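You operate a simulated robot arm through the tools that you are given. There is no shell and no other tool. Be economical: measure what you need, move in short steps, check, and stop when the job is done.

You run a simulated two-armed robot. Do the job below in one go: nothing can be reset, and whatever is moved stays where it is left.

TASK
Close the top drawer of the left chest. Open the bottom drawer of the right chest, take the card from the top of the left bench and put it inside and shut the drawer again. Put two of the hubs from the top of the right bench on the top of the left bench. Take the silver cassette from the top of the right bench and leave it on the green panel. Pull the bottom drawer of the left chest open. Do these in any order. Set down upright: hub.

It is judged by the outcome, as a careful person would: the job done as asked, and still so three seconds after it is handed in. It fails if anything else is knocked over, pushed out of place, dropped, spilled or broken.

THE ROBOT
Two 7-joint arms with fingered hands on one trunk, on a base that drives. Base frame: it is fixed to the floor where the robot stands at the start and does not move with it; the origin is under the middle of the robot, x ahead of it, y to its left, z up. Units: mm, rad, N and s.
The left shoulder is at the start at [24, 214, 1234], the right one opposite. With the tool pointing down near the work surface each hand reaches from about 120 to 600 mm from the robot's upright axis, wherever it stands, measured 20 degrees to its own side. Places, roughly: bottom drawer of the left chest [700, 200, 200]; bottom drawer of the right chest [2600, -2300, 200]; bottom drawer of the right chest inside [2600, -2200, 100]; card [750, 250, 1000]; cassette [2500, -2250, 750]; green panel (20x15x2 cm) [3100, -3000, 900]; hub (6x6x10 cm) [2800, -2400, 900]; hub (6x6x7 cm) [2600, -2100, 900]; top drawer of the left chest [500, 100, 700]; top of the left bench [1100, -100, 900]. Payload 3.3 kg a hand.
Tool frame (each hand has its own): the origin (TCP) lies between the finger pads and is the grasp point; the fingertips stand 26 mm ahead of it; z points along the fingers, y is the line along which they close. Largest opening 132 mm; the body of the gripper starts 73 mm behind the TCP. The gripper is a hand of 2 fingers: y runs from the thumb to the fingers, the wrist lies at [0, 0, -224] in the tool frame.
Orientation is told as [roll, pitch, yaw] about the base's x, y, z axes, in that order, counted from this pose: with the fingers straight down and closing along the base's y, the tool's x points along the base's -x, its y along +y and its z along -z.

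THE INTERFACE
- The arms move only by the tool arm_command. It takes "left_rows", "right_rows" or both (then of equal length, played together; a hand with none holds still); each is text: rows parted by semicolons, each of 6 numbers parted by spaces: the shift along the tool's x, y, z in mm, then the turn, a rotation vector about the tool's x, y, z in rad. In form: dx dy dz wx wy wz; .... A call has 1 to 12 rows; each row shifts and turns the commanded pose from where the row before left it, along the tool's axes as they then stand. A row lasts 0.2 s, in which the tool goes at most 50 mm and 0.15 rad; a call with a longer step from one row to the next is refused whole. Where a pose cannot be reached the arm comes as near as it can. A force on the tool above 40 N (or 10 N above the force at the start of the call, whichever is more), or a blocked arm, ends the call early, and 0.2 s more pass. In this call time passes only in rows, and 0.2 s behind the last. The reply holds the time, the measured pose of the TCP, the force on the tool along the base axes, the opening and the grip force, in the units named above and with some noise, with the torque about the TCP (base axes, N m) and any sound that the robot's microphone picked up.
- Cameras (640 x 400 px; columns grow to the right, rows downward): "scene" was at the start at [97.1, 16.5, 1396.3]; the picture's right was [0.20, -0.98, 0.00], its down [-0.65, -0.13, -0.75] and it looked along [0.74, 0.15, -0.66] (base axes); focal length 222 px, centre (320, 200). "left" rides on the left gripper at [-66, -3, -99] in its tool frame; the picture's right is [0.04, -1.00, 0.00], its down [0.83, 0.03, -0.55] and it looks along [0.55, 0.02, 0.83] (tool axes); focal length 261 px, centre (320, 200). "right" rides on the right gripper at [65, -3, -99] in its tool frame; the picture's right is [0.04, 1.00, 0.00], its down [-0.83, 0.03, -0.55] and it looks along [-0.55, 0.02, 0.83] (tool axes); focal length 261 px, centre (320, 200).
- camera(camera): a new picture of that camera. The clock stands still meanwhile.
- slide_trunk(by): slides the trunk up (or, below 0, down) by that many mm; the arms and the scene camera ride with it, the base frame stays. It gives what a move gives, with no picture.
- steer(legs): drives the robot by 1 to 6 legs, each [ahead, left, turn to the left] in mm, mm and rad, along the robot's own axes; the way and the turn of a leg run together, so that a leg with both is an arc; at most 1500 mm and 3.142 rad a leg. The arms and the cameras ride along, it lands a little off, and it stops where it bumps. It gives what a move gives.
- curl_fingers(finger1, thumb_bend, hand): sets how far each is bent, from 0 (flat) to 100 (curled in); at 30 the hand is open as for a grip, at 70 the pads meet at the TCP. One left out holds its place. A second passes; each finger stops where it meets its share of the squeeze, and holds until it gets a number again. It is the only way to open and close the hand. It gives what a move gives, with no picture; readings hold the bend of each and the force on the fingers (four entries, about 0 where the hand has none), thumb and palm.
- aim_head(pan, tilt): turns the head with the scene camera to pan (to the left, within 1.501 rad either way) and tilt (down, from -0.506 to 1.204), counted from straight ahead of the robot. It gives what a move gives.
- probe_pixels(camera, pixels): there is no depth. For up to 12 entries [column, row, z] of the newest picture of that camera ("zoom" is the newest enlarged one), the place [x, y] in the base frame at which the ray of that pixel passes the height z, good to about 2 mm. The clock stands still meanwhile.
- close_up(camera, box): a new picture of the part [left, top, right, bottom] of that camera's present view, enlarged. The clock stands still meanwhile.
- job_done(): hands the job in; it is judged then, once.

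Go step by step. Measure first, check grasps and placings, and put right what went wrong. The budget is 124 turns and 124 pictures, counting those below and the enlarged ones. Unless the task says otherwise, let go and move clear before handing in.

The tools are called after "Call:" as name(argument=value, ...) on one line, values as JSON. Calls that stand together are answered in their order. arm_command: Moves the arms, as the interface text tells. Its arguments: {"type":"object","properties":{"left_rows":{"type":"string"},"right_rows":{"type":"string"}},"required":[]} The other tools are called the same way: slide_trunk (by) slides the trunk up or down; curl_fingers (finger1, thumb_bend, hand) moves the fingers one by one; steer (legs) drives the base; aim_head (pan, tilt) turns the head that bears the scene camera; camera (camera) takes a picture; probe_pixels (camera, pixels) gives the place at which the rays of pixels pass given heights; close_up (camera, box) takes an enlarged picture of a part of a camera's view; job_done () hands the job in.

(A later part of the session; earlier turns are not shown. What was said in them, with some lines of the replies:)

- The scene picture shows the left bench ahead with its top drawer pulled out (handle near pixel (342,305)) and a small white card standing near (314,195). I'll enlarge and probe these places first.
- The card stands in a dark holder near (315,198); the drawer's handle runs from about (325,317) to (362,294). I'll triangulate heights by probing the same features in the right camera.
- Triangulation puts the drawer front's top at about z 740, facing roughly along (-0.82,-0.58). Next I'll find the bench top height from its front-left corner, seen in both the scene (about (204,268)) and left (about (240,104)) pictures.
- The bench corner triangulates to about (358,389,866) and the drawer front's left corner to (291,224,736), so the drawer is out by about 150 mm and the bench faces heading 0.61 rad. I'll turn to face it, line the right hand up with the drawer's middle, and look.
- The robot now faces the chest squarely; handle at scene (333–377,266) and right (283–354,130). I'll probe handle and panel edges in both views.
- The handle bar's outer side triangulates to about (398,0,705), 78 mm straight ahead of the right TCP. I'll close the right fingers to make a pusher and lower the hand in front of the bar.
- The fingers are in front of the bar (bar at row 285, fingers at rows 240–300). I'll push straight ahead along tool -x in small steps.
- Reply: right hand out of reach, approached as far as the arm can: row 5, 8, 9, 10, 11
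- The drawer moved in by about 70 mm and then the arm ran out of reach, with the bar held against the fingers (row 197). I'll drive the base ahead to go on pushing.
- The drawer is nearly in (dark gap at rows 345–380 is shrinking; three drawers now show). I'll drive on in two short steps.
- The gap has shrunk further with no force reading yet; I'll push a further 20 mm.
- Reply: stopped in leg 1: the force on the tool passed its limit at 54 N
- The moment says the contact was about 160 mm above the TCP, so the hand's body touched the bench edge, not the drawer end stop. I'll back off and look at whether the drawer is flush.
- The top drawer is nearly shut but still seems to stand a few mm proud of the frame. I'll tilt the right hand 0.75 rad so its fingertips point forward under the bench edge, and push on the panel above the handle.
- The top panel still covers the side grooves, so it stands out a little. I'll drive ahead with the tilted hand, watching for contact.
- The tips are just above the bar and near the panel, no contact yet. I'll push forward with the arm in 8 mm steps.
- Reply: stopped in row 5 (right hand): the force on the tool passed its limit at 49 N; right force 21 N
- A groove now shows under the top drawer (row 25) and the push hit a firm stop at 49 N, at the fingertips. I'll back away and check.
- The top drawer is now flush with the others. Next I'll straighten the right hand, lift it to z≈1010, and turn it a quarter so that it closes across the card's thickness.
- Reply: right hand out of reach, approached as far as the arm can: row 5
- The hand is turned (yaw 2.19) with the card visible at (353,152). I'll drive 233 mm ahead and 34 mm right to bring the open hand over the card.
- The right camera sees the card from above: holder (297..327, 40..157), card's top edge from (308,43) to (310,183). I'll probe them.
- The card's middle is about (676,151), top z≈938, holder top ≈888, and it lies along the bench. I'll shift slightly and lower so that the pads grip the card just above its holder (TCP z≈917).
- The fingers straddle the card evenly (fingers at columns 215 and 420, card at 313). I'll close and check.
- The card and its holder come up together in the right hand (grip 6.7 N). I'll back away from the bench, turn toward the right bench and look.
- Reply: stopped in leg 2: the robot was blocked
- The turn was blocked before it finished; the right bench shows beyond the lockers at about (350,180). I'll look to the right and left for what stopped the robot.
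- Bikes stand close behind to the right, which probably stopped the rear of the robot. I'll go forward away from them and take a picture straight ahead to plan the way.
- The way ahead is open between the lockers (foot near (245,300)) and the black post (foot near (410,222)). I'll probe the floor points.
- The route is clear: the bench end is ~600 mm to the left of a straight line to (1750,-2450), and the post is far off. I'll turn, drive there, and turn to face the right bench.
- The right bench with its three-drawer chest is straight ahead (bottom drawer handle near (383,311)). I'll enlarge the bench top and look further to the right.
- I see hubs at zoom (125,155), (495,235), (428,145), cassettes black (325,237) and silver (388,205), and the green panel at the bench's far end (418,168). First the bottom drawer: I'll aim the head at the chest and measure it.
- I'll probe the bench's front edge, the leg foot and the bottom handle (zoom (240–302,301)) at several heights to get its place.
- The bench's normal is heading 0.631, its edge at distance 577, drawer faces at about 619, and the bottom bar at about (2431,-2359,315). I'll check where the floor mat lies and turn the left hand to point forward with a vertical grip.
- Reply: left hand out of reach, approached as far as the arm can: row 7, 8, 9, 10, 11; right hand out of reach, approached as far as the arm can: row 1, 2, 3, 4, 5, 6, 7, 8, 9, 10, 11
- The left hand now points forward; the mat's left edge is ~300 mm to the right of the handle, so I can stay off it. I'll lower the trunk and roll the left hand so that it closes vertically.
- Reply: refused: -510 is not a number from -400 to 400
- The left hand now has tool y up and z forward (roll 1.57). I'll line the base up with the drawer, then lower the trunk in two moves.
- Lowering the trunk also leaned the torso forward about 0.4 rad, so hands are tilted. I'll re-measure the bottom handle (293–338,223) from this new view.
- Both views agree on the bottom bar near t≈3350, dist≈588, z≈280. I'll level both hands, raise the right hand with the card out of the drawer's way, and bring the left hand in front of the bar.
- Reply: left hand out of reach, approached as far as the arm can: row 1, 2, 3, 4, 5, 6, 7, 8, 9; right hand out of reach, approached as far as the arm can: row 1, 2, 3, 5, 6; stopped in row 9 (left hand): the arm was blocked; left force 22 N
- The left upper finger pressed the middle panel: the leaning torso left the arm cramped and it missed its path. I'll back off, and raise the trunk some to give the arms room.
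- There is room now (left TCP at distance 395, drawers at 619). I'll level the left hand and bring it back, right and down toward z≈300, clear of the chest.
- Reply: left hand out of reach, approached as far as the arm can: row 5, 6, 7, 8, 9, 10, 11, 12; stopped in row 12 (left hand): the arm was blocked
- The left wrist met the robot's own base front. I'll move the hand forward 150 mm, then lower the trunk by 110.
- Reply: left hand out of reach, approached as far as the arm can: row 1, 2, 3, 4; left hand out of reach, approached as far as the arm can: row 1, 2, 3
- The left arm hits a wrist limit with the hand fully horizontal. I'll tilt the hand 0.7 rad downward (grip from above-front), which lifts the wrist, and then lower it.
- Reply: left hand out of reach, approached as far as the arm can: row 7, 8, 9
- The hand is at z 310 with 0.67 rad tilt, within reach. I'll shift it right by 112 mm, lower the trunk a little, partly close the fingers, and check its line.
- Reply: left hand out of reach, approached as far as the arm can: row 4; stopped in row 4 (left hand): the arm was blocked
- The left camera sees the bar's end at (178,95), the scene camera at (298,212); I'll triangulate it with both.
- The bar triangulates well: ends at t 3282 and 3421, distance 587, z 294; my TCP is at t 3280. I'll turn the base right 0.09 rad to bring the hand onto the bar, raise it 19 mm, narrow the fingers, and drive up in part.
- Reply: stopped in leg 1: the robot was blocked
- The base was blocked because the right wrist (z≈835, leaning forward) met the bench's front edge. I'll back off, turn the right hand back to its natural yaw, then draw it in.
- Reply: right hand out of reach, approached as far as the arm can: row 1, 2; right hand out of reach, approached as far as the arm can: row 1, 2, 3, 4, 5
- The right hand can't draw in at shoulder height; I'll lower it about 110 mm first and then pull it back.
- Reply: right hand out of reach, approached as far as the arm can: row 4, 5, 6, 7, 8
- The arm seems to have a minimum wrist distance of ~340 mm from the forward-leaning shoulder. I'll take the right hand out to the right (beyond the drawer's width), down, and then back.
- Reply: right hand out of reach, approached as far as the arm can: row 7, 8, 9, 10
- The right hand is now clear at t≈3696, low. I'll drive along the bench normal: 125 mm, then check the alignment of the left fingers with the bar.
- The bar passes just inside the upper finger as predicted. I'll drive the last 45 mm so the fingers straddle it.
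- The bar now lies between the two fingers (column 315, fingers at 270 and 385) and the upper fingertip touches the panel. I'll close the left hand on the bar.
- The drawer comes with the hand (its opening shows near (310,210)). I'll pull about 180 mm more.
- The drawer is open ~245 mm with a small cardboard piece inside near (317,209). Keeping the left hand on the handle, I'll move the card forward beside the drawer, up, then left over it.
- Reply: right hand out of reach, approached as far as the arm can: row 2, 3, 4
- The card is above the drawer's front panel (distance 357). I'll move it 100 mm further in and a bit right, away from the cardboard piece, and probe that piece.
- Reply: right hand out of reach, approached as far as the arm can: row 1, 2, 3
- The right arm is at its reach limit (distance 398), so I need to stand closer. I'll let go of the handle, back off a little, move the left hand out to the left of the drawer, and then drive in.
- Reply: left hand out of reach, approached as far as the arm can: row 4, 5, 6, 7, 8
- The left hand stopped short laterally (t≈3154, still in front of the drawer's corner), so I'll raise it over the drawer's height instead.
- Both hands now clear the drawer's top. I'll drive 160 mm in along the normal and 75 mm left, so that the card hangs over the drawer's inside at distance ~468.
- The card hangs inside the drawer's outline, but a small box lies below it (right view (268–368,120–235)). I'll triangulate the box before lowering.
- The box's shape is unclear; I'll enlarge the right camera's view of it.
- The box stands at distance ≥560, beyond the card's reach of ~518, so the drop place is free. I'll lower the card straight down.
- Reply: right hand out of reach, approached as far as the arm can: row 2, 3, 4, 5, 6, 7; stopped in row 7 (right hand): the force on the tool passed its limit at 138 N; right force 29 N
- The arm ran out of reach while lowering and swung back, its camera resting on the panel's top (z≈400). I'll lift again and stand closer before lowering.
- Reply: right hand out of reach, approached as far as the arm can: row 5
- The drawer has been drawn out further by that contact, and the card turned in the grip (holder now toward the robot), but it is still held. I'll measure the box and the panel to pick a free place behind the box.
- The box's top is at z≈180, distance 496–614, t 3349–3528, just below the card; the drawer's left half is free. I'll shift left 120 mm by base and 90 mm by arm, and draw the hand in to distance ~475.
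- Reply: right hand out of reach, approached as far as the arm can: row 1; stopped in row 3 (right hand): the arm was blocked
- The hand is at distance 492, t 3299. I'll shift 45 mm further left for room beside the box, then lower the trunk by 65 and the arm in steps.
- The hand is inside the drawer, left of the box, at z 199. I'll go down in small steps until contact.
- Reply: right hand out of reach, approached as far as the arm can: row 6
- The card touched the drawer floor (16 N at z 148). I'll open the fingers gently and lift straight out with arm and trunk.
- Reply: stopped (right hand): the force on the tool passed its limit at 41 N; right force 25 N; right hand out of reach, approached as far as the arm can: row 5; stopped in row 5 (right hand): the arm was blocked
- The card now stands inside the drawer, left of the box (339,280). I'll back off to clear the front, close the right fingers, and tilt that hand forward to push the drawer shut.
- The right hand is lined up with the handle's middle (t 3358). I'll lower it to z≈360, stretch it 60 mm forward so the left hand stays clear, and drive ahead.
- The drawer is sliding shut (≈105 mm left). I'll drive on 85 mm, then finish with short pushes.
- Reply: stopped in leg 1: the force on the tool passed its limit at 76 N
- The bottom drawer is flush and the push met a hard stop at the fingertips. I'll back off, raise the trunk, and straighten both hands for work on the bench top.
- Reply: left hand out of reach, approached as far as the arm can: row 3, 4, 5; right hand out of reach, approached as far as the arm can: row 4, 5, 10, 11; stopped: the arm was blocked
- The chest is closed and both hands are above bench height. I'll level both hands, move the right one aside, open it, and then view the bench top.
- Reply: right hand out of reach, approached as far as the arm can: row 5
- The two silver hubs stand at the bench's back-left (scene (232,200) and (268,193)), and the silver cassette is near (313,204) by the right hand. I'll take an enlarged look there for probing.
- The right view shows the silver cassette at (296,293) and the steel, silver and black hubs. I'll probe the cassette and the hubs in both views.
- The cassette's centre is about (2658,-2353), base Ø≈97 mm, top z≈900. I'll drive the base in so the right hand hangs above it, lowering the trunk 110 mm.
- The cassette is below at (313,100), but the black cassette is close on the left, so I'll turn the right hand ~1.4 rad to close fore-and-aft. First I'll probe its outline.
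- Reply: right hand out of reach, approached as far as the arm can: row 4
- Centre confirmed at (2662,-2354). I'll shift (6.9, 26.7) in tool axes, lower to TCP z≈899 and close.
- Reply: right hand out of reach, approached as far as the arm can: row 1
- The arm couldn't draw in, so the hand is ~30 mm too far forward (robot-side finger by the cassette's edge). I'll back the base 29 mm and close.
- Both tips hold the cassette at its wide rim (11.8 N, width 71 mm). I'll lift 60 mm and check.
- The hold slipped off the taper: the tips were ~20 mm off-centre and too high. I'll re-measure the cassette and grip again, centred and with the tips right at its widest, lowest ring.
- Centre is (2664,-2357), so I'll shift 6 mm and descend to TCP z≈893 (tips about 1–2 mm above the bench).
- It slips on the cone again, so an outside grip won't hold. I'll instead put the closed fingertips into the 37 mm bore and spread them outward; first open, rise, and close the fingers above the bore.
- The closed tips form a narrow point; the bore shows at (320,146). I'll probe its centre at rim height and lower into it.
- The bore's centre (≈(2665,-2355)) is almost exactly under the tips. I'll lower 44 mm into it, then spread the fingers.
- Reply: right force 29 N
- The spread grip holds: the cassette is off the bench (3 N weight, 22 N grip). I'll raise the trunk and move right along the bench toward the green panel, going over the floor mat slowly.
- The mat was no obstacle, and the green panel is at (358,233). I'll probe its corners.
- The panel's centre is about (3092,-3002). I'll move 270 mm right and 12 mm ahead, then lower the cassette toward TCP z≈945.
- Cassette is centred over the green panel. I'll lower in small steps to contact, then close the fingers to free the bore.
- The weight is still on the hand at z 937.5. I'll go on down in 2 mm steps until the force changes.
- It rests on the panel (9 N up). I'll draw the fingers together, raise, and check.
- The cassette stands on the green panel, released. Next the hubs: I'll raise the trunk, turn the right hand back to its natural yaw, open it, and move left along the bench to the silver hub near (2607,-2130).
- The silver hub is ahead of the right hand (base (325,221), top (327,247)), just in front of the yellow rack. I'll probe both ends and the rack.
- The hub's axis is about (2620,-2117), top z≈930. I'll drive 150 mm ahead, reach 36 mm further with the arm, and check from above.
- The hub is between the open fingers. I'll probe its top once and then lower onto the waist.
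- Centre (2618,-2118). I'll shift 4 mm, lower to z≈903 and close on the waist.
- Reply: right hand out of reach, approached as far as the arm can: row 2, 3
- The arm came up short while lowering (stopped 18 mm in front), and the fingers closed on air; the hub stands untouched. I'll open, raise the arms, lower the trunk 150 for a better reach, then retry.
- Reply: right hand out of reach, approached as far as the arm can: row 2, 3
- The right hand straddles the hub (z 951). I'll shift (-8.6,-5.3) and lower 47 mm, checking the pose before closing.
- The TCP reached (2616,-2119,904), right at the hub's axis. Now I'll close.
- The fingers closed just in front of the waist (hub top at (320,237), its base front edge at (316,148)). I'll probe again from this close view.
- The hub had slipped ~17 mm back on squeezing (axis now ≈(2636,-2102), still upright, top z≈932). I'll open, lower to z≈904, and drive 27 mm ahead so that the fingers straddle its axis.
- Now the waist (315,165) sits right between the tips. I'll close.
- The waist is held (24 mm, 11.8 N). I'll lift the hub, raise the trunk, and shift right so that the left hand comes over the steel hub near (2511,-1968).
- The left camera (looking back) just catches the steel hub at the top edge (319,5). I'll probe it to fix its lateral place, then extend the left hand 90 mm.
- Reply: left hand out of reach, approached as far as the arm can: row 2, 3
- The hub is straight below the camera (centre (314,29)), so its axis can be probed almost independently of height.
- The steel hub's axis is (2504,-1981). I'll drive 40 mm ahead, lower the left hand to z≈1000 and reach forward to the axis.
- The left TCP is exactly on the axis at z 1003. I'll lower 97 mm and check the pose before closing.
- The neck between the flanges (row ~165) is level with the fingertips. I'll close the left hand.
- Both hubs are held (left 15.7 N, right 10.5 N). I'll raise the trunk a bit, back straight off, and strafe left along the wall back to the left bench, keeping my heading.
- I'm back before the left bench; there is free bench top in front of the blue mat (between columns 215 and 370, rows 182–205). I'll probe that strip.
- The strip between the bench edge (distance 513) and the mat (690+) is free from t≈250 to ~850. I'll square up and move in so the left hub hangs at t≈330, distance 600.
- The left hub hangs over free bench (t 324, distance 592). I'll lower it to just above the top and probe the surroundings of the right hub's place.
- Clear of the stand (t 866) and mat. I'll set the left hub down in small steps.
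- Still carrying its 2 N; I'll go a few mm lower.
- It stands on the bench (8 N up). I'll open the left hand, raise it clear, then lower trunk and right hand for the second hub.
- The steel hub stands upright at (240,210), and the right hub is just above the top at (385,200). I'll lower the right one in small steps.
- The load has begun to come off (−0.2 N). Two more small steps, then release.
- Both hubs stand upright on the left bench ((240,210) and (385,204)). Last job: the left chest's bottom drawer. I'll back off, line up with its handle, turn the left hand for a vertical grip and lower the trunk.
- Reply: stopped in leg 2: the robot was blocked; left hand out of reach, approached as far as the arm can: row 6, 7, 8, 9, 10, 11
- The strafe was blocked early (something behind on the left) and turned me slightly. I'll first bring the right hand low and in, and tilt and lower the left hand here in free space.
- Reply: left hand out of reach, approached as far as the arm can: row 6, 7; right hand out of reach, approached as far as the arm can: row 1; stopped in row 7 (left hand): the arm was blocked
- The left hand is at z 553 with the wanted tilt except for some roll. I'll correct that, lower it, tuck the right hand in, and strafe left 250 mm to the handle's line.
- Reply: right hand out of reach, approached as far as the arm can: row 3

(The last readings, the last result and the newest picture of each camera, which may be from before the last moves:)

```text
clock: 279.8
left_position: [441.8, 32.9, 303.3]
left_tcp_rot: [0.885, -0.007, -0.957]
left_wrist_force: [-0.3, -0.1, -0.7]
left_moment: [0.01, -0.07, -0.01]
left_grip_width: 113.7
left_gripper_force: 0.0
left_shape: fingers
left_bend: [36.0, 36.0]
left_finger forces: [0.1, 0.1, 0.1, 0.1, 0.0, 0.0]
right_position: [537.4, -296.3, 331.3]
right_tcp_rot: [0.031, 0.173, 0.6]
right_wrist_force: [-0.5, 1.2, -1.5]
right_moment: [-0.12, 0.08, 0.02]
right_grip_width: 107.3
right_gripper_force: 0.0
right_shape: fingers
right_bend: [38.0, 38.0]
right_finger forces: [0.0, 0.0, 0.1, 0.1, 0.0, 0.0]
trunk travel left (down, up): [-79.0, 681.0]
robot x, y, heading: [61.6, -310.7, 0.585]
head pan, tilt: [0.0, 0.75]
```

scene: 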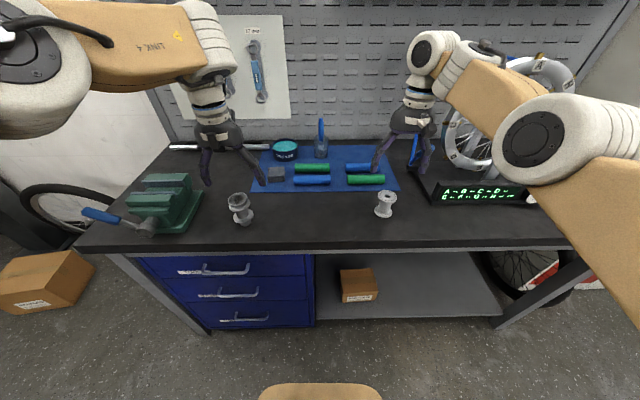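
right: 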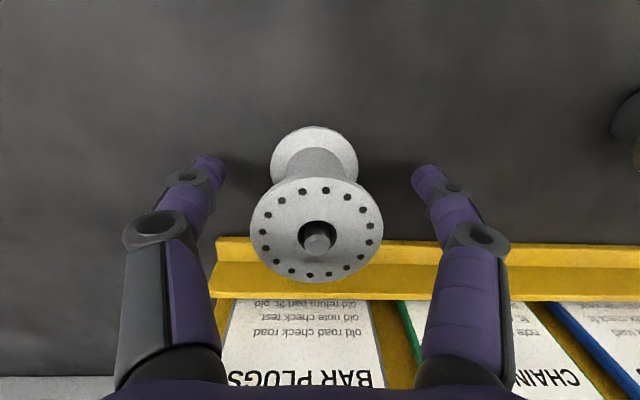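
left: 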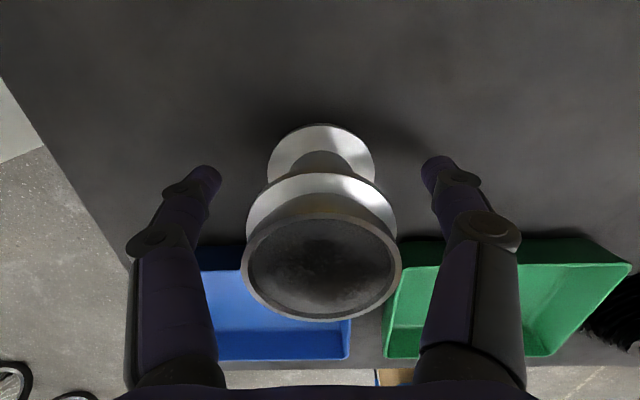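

The left hand is at distance 380, t 227, z 303, right in front of the handle's line. I'll narrow the fingers, go 95 mm nearer and look.

Call:
curl_fingers(hand="left", finger1=53, thumb_bend=53)

Call:
steer(legs=[[95, 3, 0]])

Call:
camera(camera="left")

```text
clock: 280.8
left_position: [441.3, 32.3, 302.8]
left_tcp_rot: [0.885, -0.004, -0.959]
left_wrist_force: [0.1, -0.4, -0.1]
left_moment: [0.02, 0.02, -0.01]
left_grip_width: 56.8
left_gripper_force: 0.0
left_shape: fingers
left_bend: [53.0, 53.0]
left_finger forces: [0.0, 0.0, 0.0, 0.0, 0.1, 0.1]
right_position: [540.3, -297.2, 331.1]
right_tcp_rot: [0.036, 0.172, 0.6]
right_wrist_force: [-0.6, -0.3, 0.4]
right_moment: [0.02, -0.02, 0.02]
right_grip_width: 107.4
right_gripper_force: 0.1
right_shape: fingers
right_bend: [38.0, 38.0]
right_finger forces: [0.0, 0.1, 0.1, 0.1, 0.0, 0.1]
trunk travel left (down, up): [-79.0, 681.0]
robot x, y, heading: [60.2, -304.7, 0.582]
head pan, tilt: [0.0, 0.75]
```

```text
clock: 281.9
left_position: [519.2, 85.5, 303.1]
left_tcp_rot: [0.885, -0.002, -0.961]
left_wrist_force: [-0.2, -0.2, 0.5]
left_moment: [0.04, -0.04, -0.01]
left_grip_width: 56.7
left_gripper_force: 0.0
left_shape: fingers
left_bend: [53.0, 53.0]
left_finger forces: [0.0, 0.0, 0.1, 0.0, 0.0, 0.1]
right_position: [614.6, -243.7, 330.4]
right_tcp_rot: [0.036, 0.173, 0.599]
right_wrist_force: [-0.6, -0.5, 0.6]
right_moment: [-0.05, -0.02, 0.02]
right_grip_width: 107.0
right_gripper_force: 0.1
right_shape: fingers
right_bend: [38.0, 38.0]
right_finger forces: [0.0, 0.0, 0.0, 0.0, 0.0, 0.0]
trunk travel left (down, up): [-79.0, 681.0]
robot x, y, heading: [139.1, -255.8, 0.581]
head pan, tilt: [0.0, 0.75]
```

```text
3 pictures are left
```

left: 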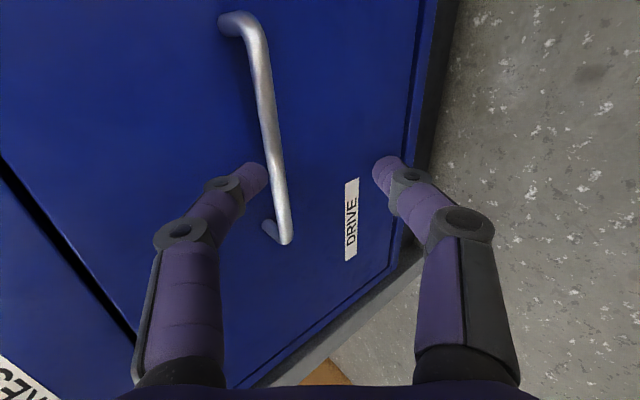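

The view matches the earlier good approach (bar just inside the upper finger). I'll drive the last 46 mm, close on the bar and pull a little.

Call:
steer(legs=[[46, 1, 0]])

Call:
curl_fingers(hand="left", finger1=75, thumb_bend=75)

Call:
steer(legs=[[-60, -2, 0]])

Call:
camera(camera="left")

```text
clock: 282.8
left_position: [556.3, 112.3, 302.9]
left_tcp_rot: [0.886, -0.004, -0.96]
left_wrist_force: [-7.5, -5.5, 2.5]
left_moment: [0.1, -0.14, 0.02]
left_grip_width: 48.2
left_gripper_force: 3.8
left_shape: fingers
left_bend: [59.0, 53.0]
left_finger forces: [8.1, 0.1, 0.1, 0.0, 0.1, 0.0]
right_position: [652.7, -215.5, 330.9]
right_tcp_rot: [0.035, 0.172, 0.598]
right_wrist_force: [-0.2, 0.8, 0.2]
right_moment: [-0.03, -0.01, 0.02]
right_grip_width: 107.2
right_gripper_force: 0.1
right_shape: fingers
right_bend: [38.0, 38.0]
right_finger forces: [0.1, 0.1, 0.1, 0.0, 0.1, 0.0]
trunk travel left (down, up): [-79.0, 681.0]
robot x, y, heading: [176.9, -230.3, 0.582]
head pan, tilt: [0.0, 0.75]
```

```text
clock: 283.8
left_position: [555.8, 113.3, 302.2]
left_tcp_rot: [0.882, -0.006, -0.962]
left_wrist_force: [2.1, 0.8, -6.7]
left_moment: [-0.07, 0.05, -0.04]
left_grip_width: 5.5
left_gripper_force: 7.9
left_shape: fingers
left_bend: [72.0, 67.0]
left_finger forces: [5.6, 0.1, 0.1, 0.0, 10.1, 0.1]
right_position: [653.3, -216.8, 330.0]
right_tcp_rot: [0.035, 0.174, 0.599]
right_wrist_force: [0.0, -0.1, 0.4]
right_moment: [0.01, 0.03, 0.0]
right_grip_width: 107.2
right_gripper_force: 0.0
right_shape: fingers
right_bend: [38.0, 38.0]
right_finger forces: [0.1, 0.1, 0.0, 0.0, 0.1, 0.1]
trunk travel left (down, up): [-79.0, 681.0]
robot x, y, heading: [177.0, -225.8, 0.582]
head pan, tilt: [0.0, 0.75]
```

```text
clock: 284.8
left_position: [506.7, 76.6, 302.7]
left_tcp_rot: [0.883, -0.005, -0.959]
left_wrist_force: [3.5, -3.4, -7.5]
left_moment: [-0.09, 0.03, -0.06]
left_grip_width: 5.5
left_gripper_force: 7.2
left_shape: fingers
left_bend: [72.0, 67.0]
left_finger forces: [5.3, 0.0, 0.1, 0.0, 9.4, 0.1]
right_position: [604.3, -251.1, 331.0]
right_tcp_rot: [0.034, 0.174, 0.601]
right_wrist_force: [0.7, -0.3, -0.2]
right_moment: [0.01, 0.03, 0.02]
right_grip_width: 107.0
right_gripper_force: 0.0
right_shape: fingers
right_bend: [38.0, 38.0]
right_finger forces: [0.0, 0.0, 0.0, 0.0, 0.0, 0.0]
trunk travel left (down, up): [-79.0, 681.0]
robot x, y, heading: [129.7, -263.2, 0.585]
head pan, tilt: [0.0, 0.75]
```

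```text
2 pictures are left
```

left: 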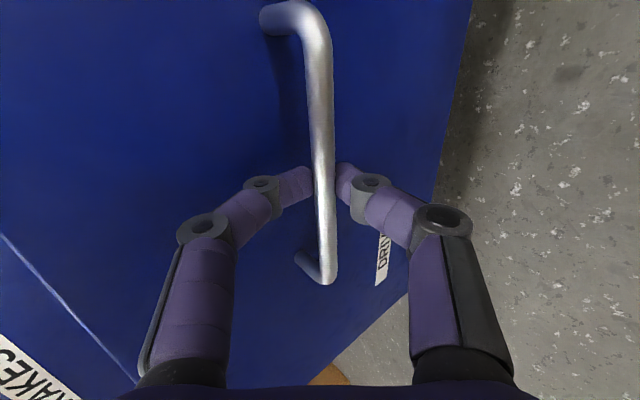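

The drawer follows the hand. I'll pull about 160 mm more, then let go and look.

Call:
steer(legs=[[-80, -2, 0], [-80, -2, 0]])

Call:
curl_fingers(hand="left", finger1=40, thumb_bend=40)

Call:
steer(legs=[[-70, -2, 0]])

Call:
camera(camera="scene")

```text
clock: 286.7
left_position: [367.9, -44.0, 337.1]
left_tcp_rot: [0.961, -0.135, -0.978]
left_wrist_force: [0.6, 0.1, -0.1]
left_moment: [0.0, -0.01, 0.01]
left_grip_width: 0.0
left_gripper_force: 0.0
left_shape: fingers
left_bend: [75.0, 71.0]
left_finger forces: [0.0, 0.1, 0.1, 0.0, 0.0, 0.0]
right_position: [485.8, -397.7, 359.7]
right_tcp_rot: [-0.082, 0.046, 0.562]
right_wrist_force: [0.0, -0.5, -0.6]
right_moment: [-0.04, -0.03, -0.01]
right_grip_width: 107.1
right_gripper_force: 0.1
right_shape: fingers
right_bend: [38.0, 38.0]
right_finger forces: [0.1, 0.1, 0.0, 0.0, 0.1, 0.1]
trunk travel left (down, up): [-79.0, 681.0]
robot x, y, heading: [-13.5, -349.5, 0.57]
head pan, tilt: [0.0, 0.75]
stopped in leg 2: the robot was blocked; the commanded pose is now the measured one
```

```text
clock: 287.0
left_position: [360.3, -51.5, 343.7]
left_tcp_rot: [0.967, -0.181, -0.945]
left_wrist_force: [-0.1, 1.3, 0.5]
left_moment: [0.03, -0.03, 0.0]
left_grip_width: 99.6
left_gripper_force: 0.1
left_shape: fingers
left_bend: [40.0, 40.0]
left_finger forces: [0.0, 0.0, 0.0, 0.0, 0.0, 0.0]
right_position: [492.6, -421.0, 383.7]
right_tcp_rot: [-0.135, -0.03, 0.561]
right_wrist_force: [-0.1, -0.8, -0.1]
right_moment: [-0.03, -0.02, 0.0]
right_grip_width: 107.1
right_gripper_force: 0.0
right_shape: fingers
right_bend: [38.0, 38.0]
right_finger forces: [0.1, 0.1, 0.0, 0.0, 0.0, 0.0]
trunk travel left (down, up): [-79.0, 681.0]
robot x, y, heading: [-14.9, -346.4, 0.569]
head pan, tilt: [0.0, 0.75]
stopped (left hand): the arm was blocked; the commanded pose is now the measured one
```

```text
clock: 287.7
left_position: [322.7, -49.5, 349.4]
left_tcp_rot: [0.988, -0.205, -0.829]
left_wrist_force: [0.4, -0.1, 0.4]
left_moment: [-0.01, 0.0, -0.01]
left_grip_width: 100.6
left_gripper_force: 0.0
left_shape: fingers
left_bend: [40.0, 40.0]
left_finger forces: [0.0, 0.1, 0.1, 0.0, 0.0, 0.1]
right_position: [505.8, -462.7, 459.1]
right_tcp_rot: [-0.274, -0.249, 0.582]
right_wrist_force: [0.6, 0.4, -0.6]
right_moment: [0.02, 0.02, 0.0]
right_grip_width: 107.7
right_gripper_force: 0.0
right_shape: fingers
right_bend: [38.0, 38.0]
right_finger forces: [0.0, 0.0, 0.0, 0.0, 0.0, 0.0]
trunk travel left (down, up): [-79.0, 681.0]
robot x, y, heading: [-16.7, -350.6, 0.563]
head pan, tilt: [0.0, 0.75]
stopped in leg 1: the robot was blocked; the commanded pose is now the measured one
```

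```text
1 pictures are left
```

scene: 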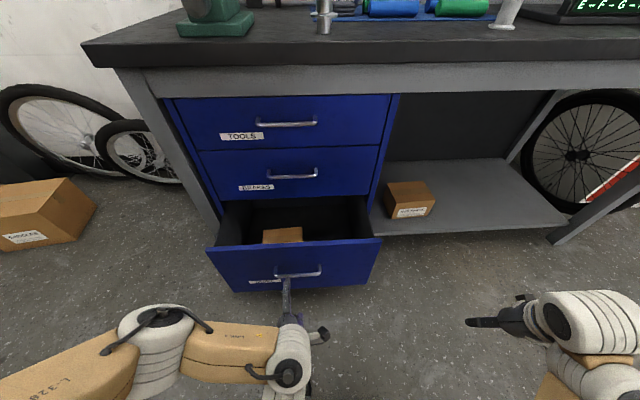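

The bottom drawer stands open (front at rows 240–290) and the hand is free of the handle; something behind stopped my backing. I'll ease forward 25 mm off that contact and check readings before handing in.

Call:
steer(legs=[[25, 0, 0]])

Call:
camera(camera="scene")

```text
clock: 288.4
left_position: [310.0, -17.3, 363.9]
left_tcp_rot: [1.044, -0.166, -0.731]
left_wrist_force: [0.4, -0.9, 0.0]
left_moment: [-0.02, -0.01, 0.01]
left_grip_width: 100.4
left_gripper_force: 0.0
left_shape: fingers
left_bend: [40.0, 40.0]
left_finger forces: [0.0, 0.0, 0.0, 0.1, 0.0, 0.0]
right_position: [519.3, -482.2, 474.9]
right_tcp_rot: [-0.31, -0.309, 0.625]
right_wrist_force: [0.3, 0.2, -0.3]
right_moment: [0.02, 0.04, 0.01]
right_grip_width: 107.4
right_gripper_force: 0.1
right_shape: fingers
right_bend: [38.0, 38.0]
right_finger forces: [0.0, 0.0, 0.1, 0.1, 0.0, 0.0]
trunk travel left (down, up): [-79.0, 681.0]
robot x, y, heading: [-11.1, -343.8, 0.567]
head pan, tilt: [0.0, 0.75]
stopped in leg 1: the robot was blocked; the commanded pose is now the measured one
```

```text
0 pictures are left
```

scene: 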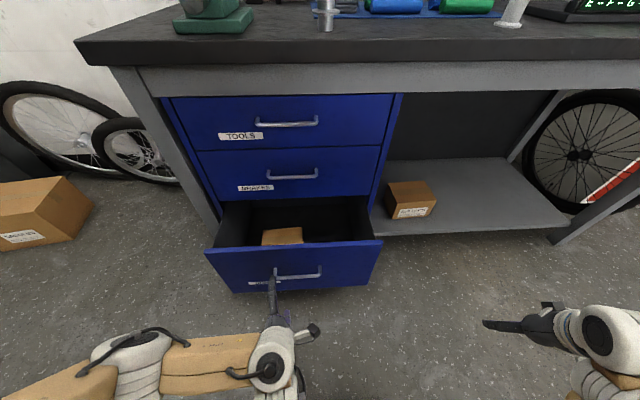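

All four outcomes show in the pictures: top drawer shut, both hubs upright, bottom drawer open. I am still against something behind me, though, so I'll hand in rather than push further.

Call:
job_done()

```text
The job is handed in.
```

I finished all the tasks and handed the job in, but the robot was still stuck against something behind it. I was out of pictures by then, so I couldn't check whether it disturbed anything there, most likely one of the bikes.

- **Left chest:** the top drawer is closed. The bottom drawer is pulled open about 200 mm.
- **Right chest:** the card is inside the bottom drawer, beside a small box already in there. The drawer is shut. While I was lowering the card, the hand pressed hard (138 N) on the drawer front and pulled it further open, and the box may have slid a little. The card turned in the grip, but it was standing inside when last seen before I shut the drawer.
- **Hubs:** two hubs stand upright on the left bench.
- **Cassette:** the silver cassette is on the green panel.
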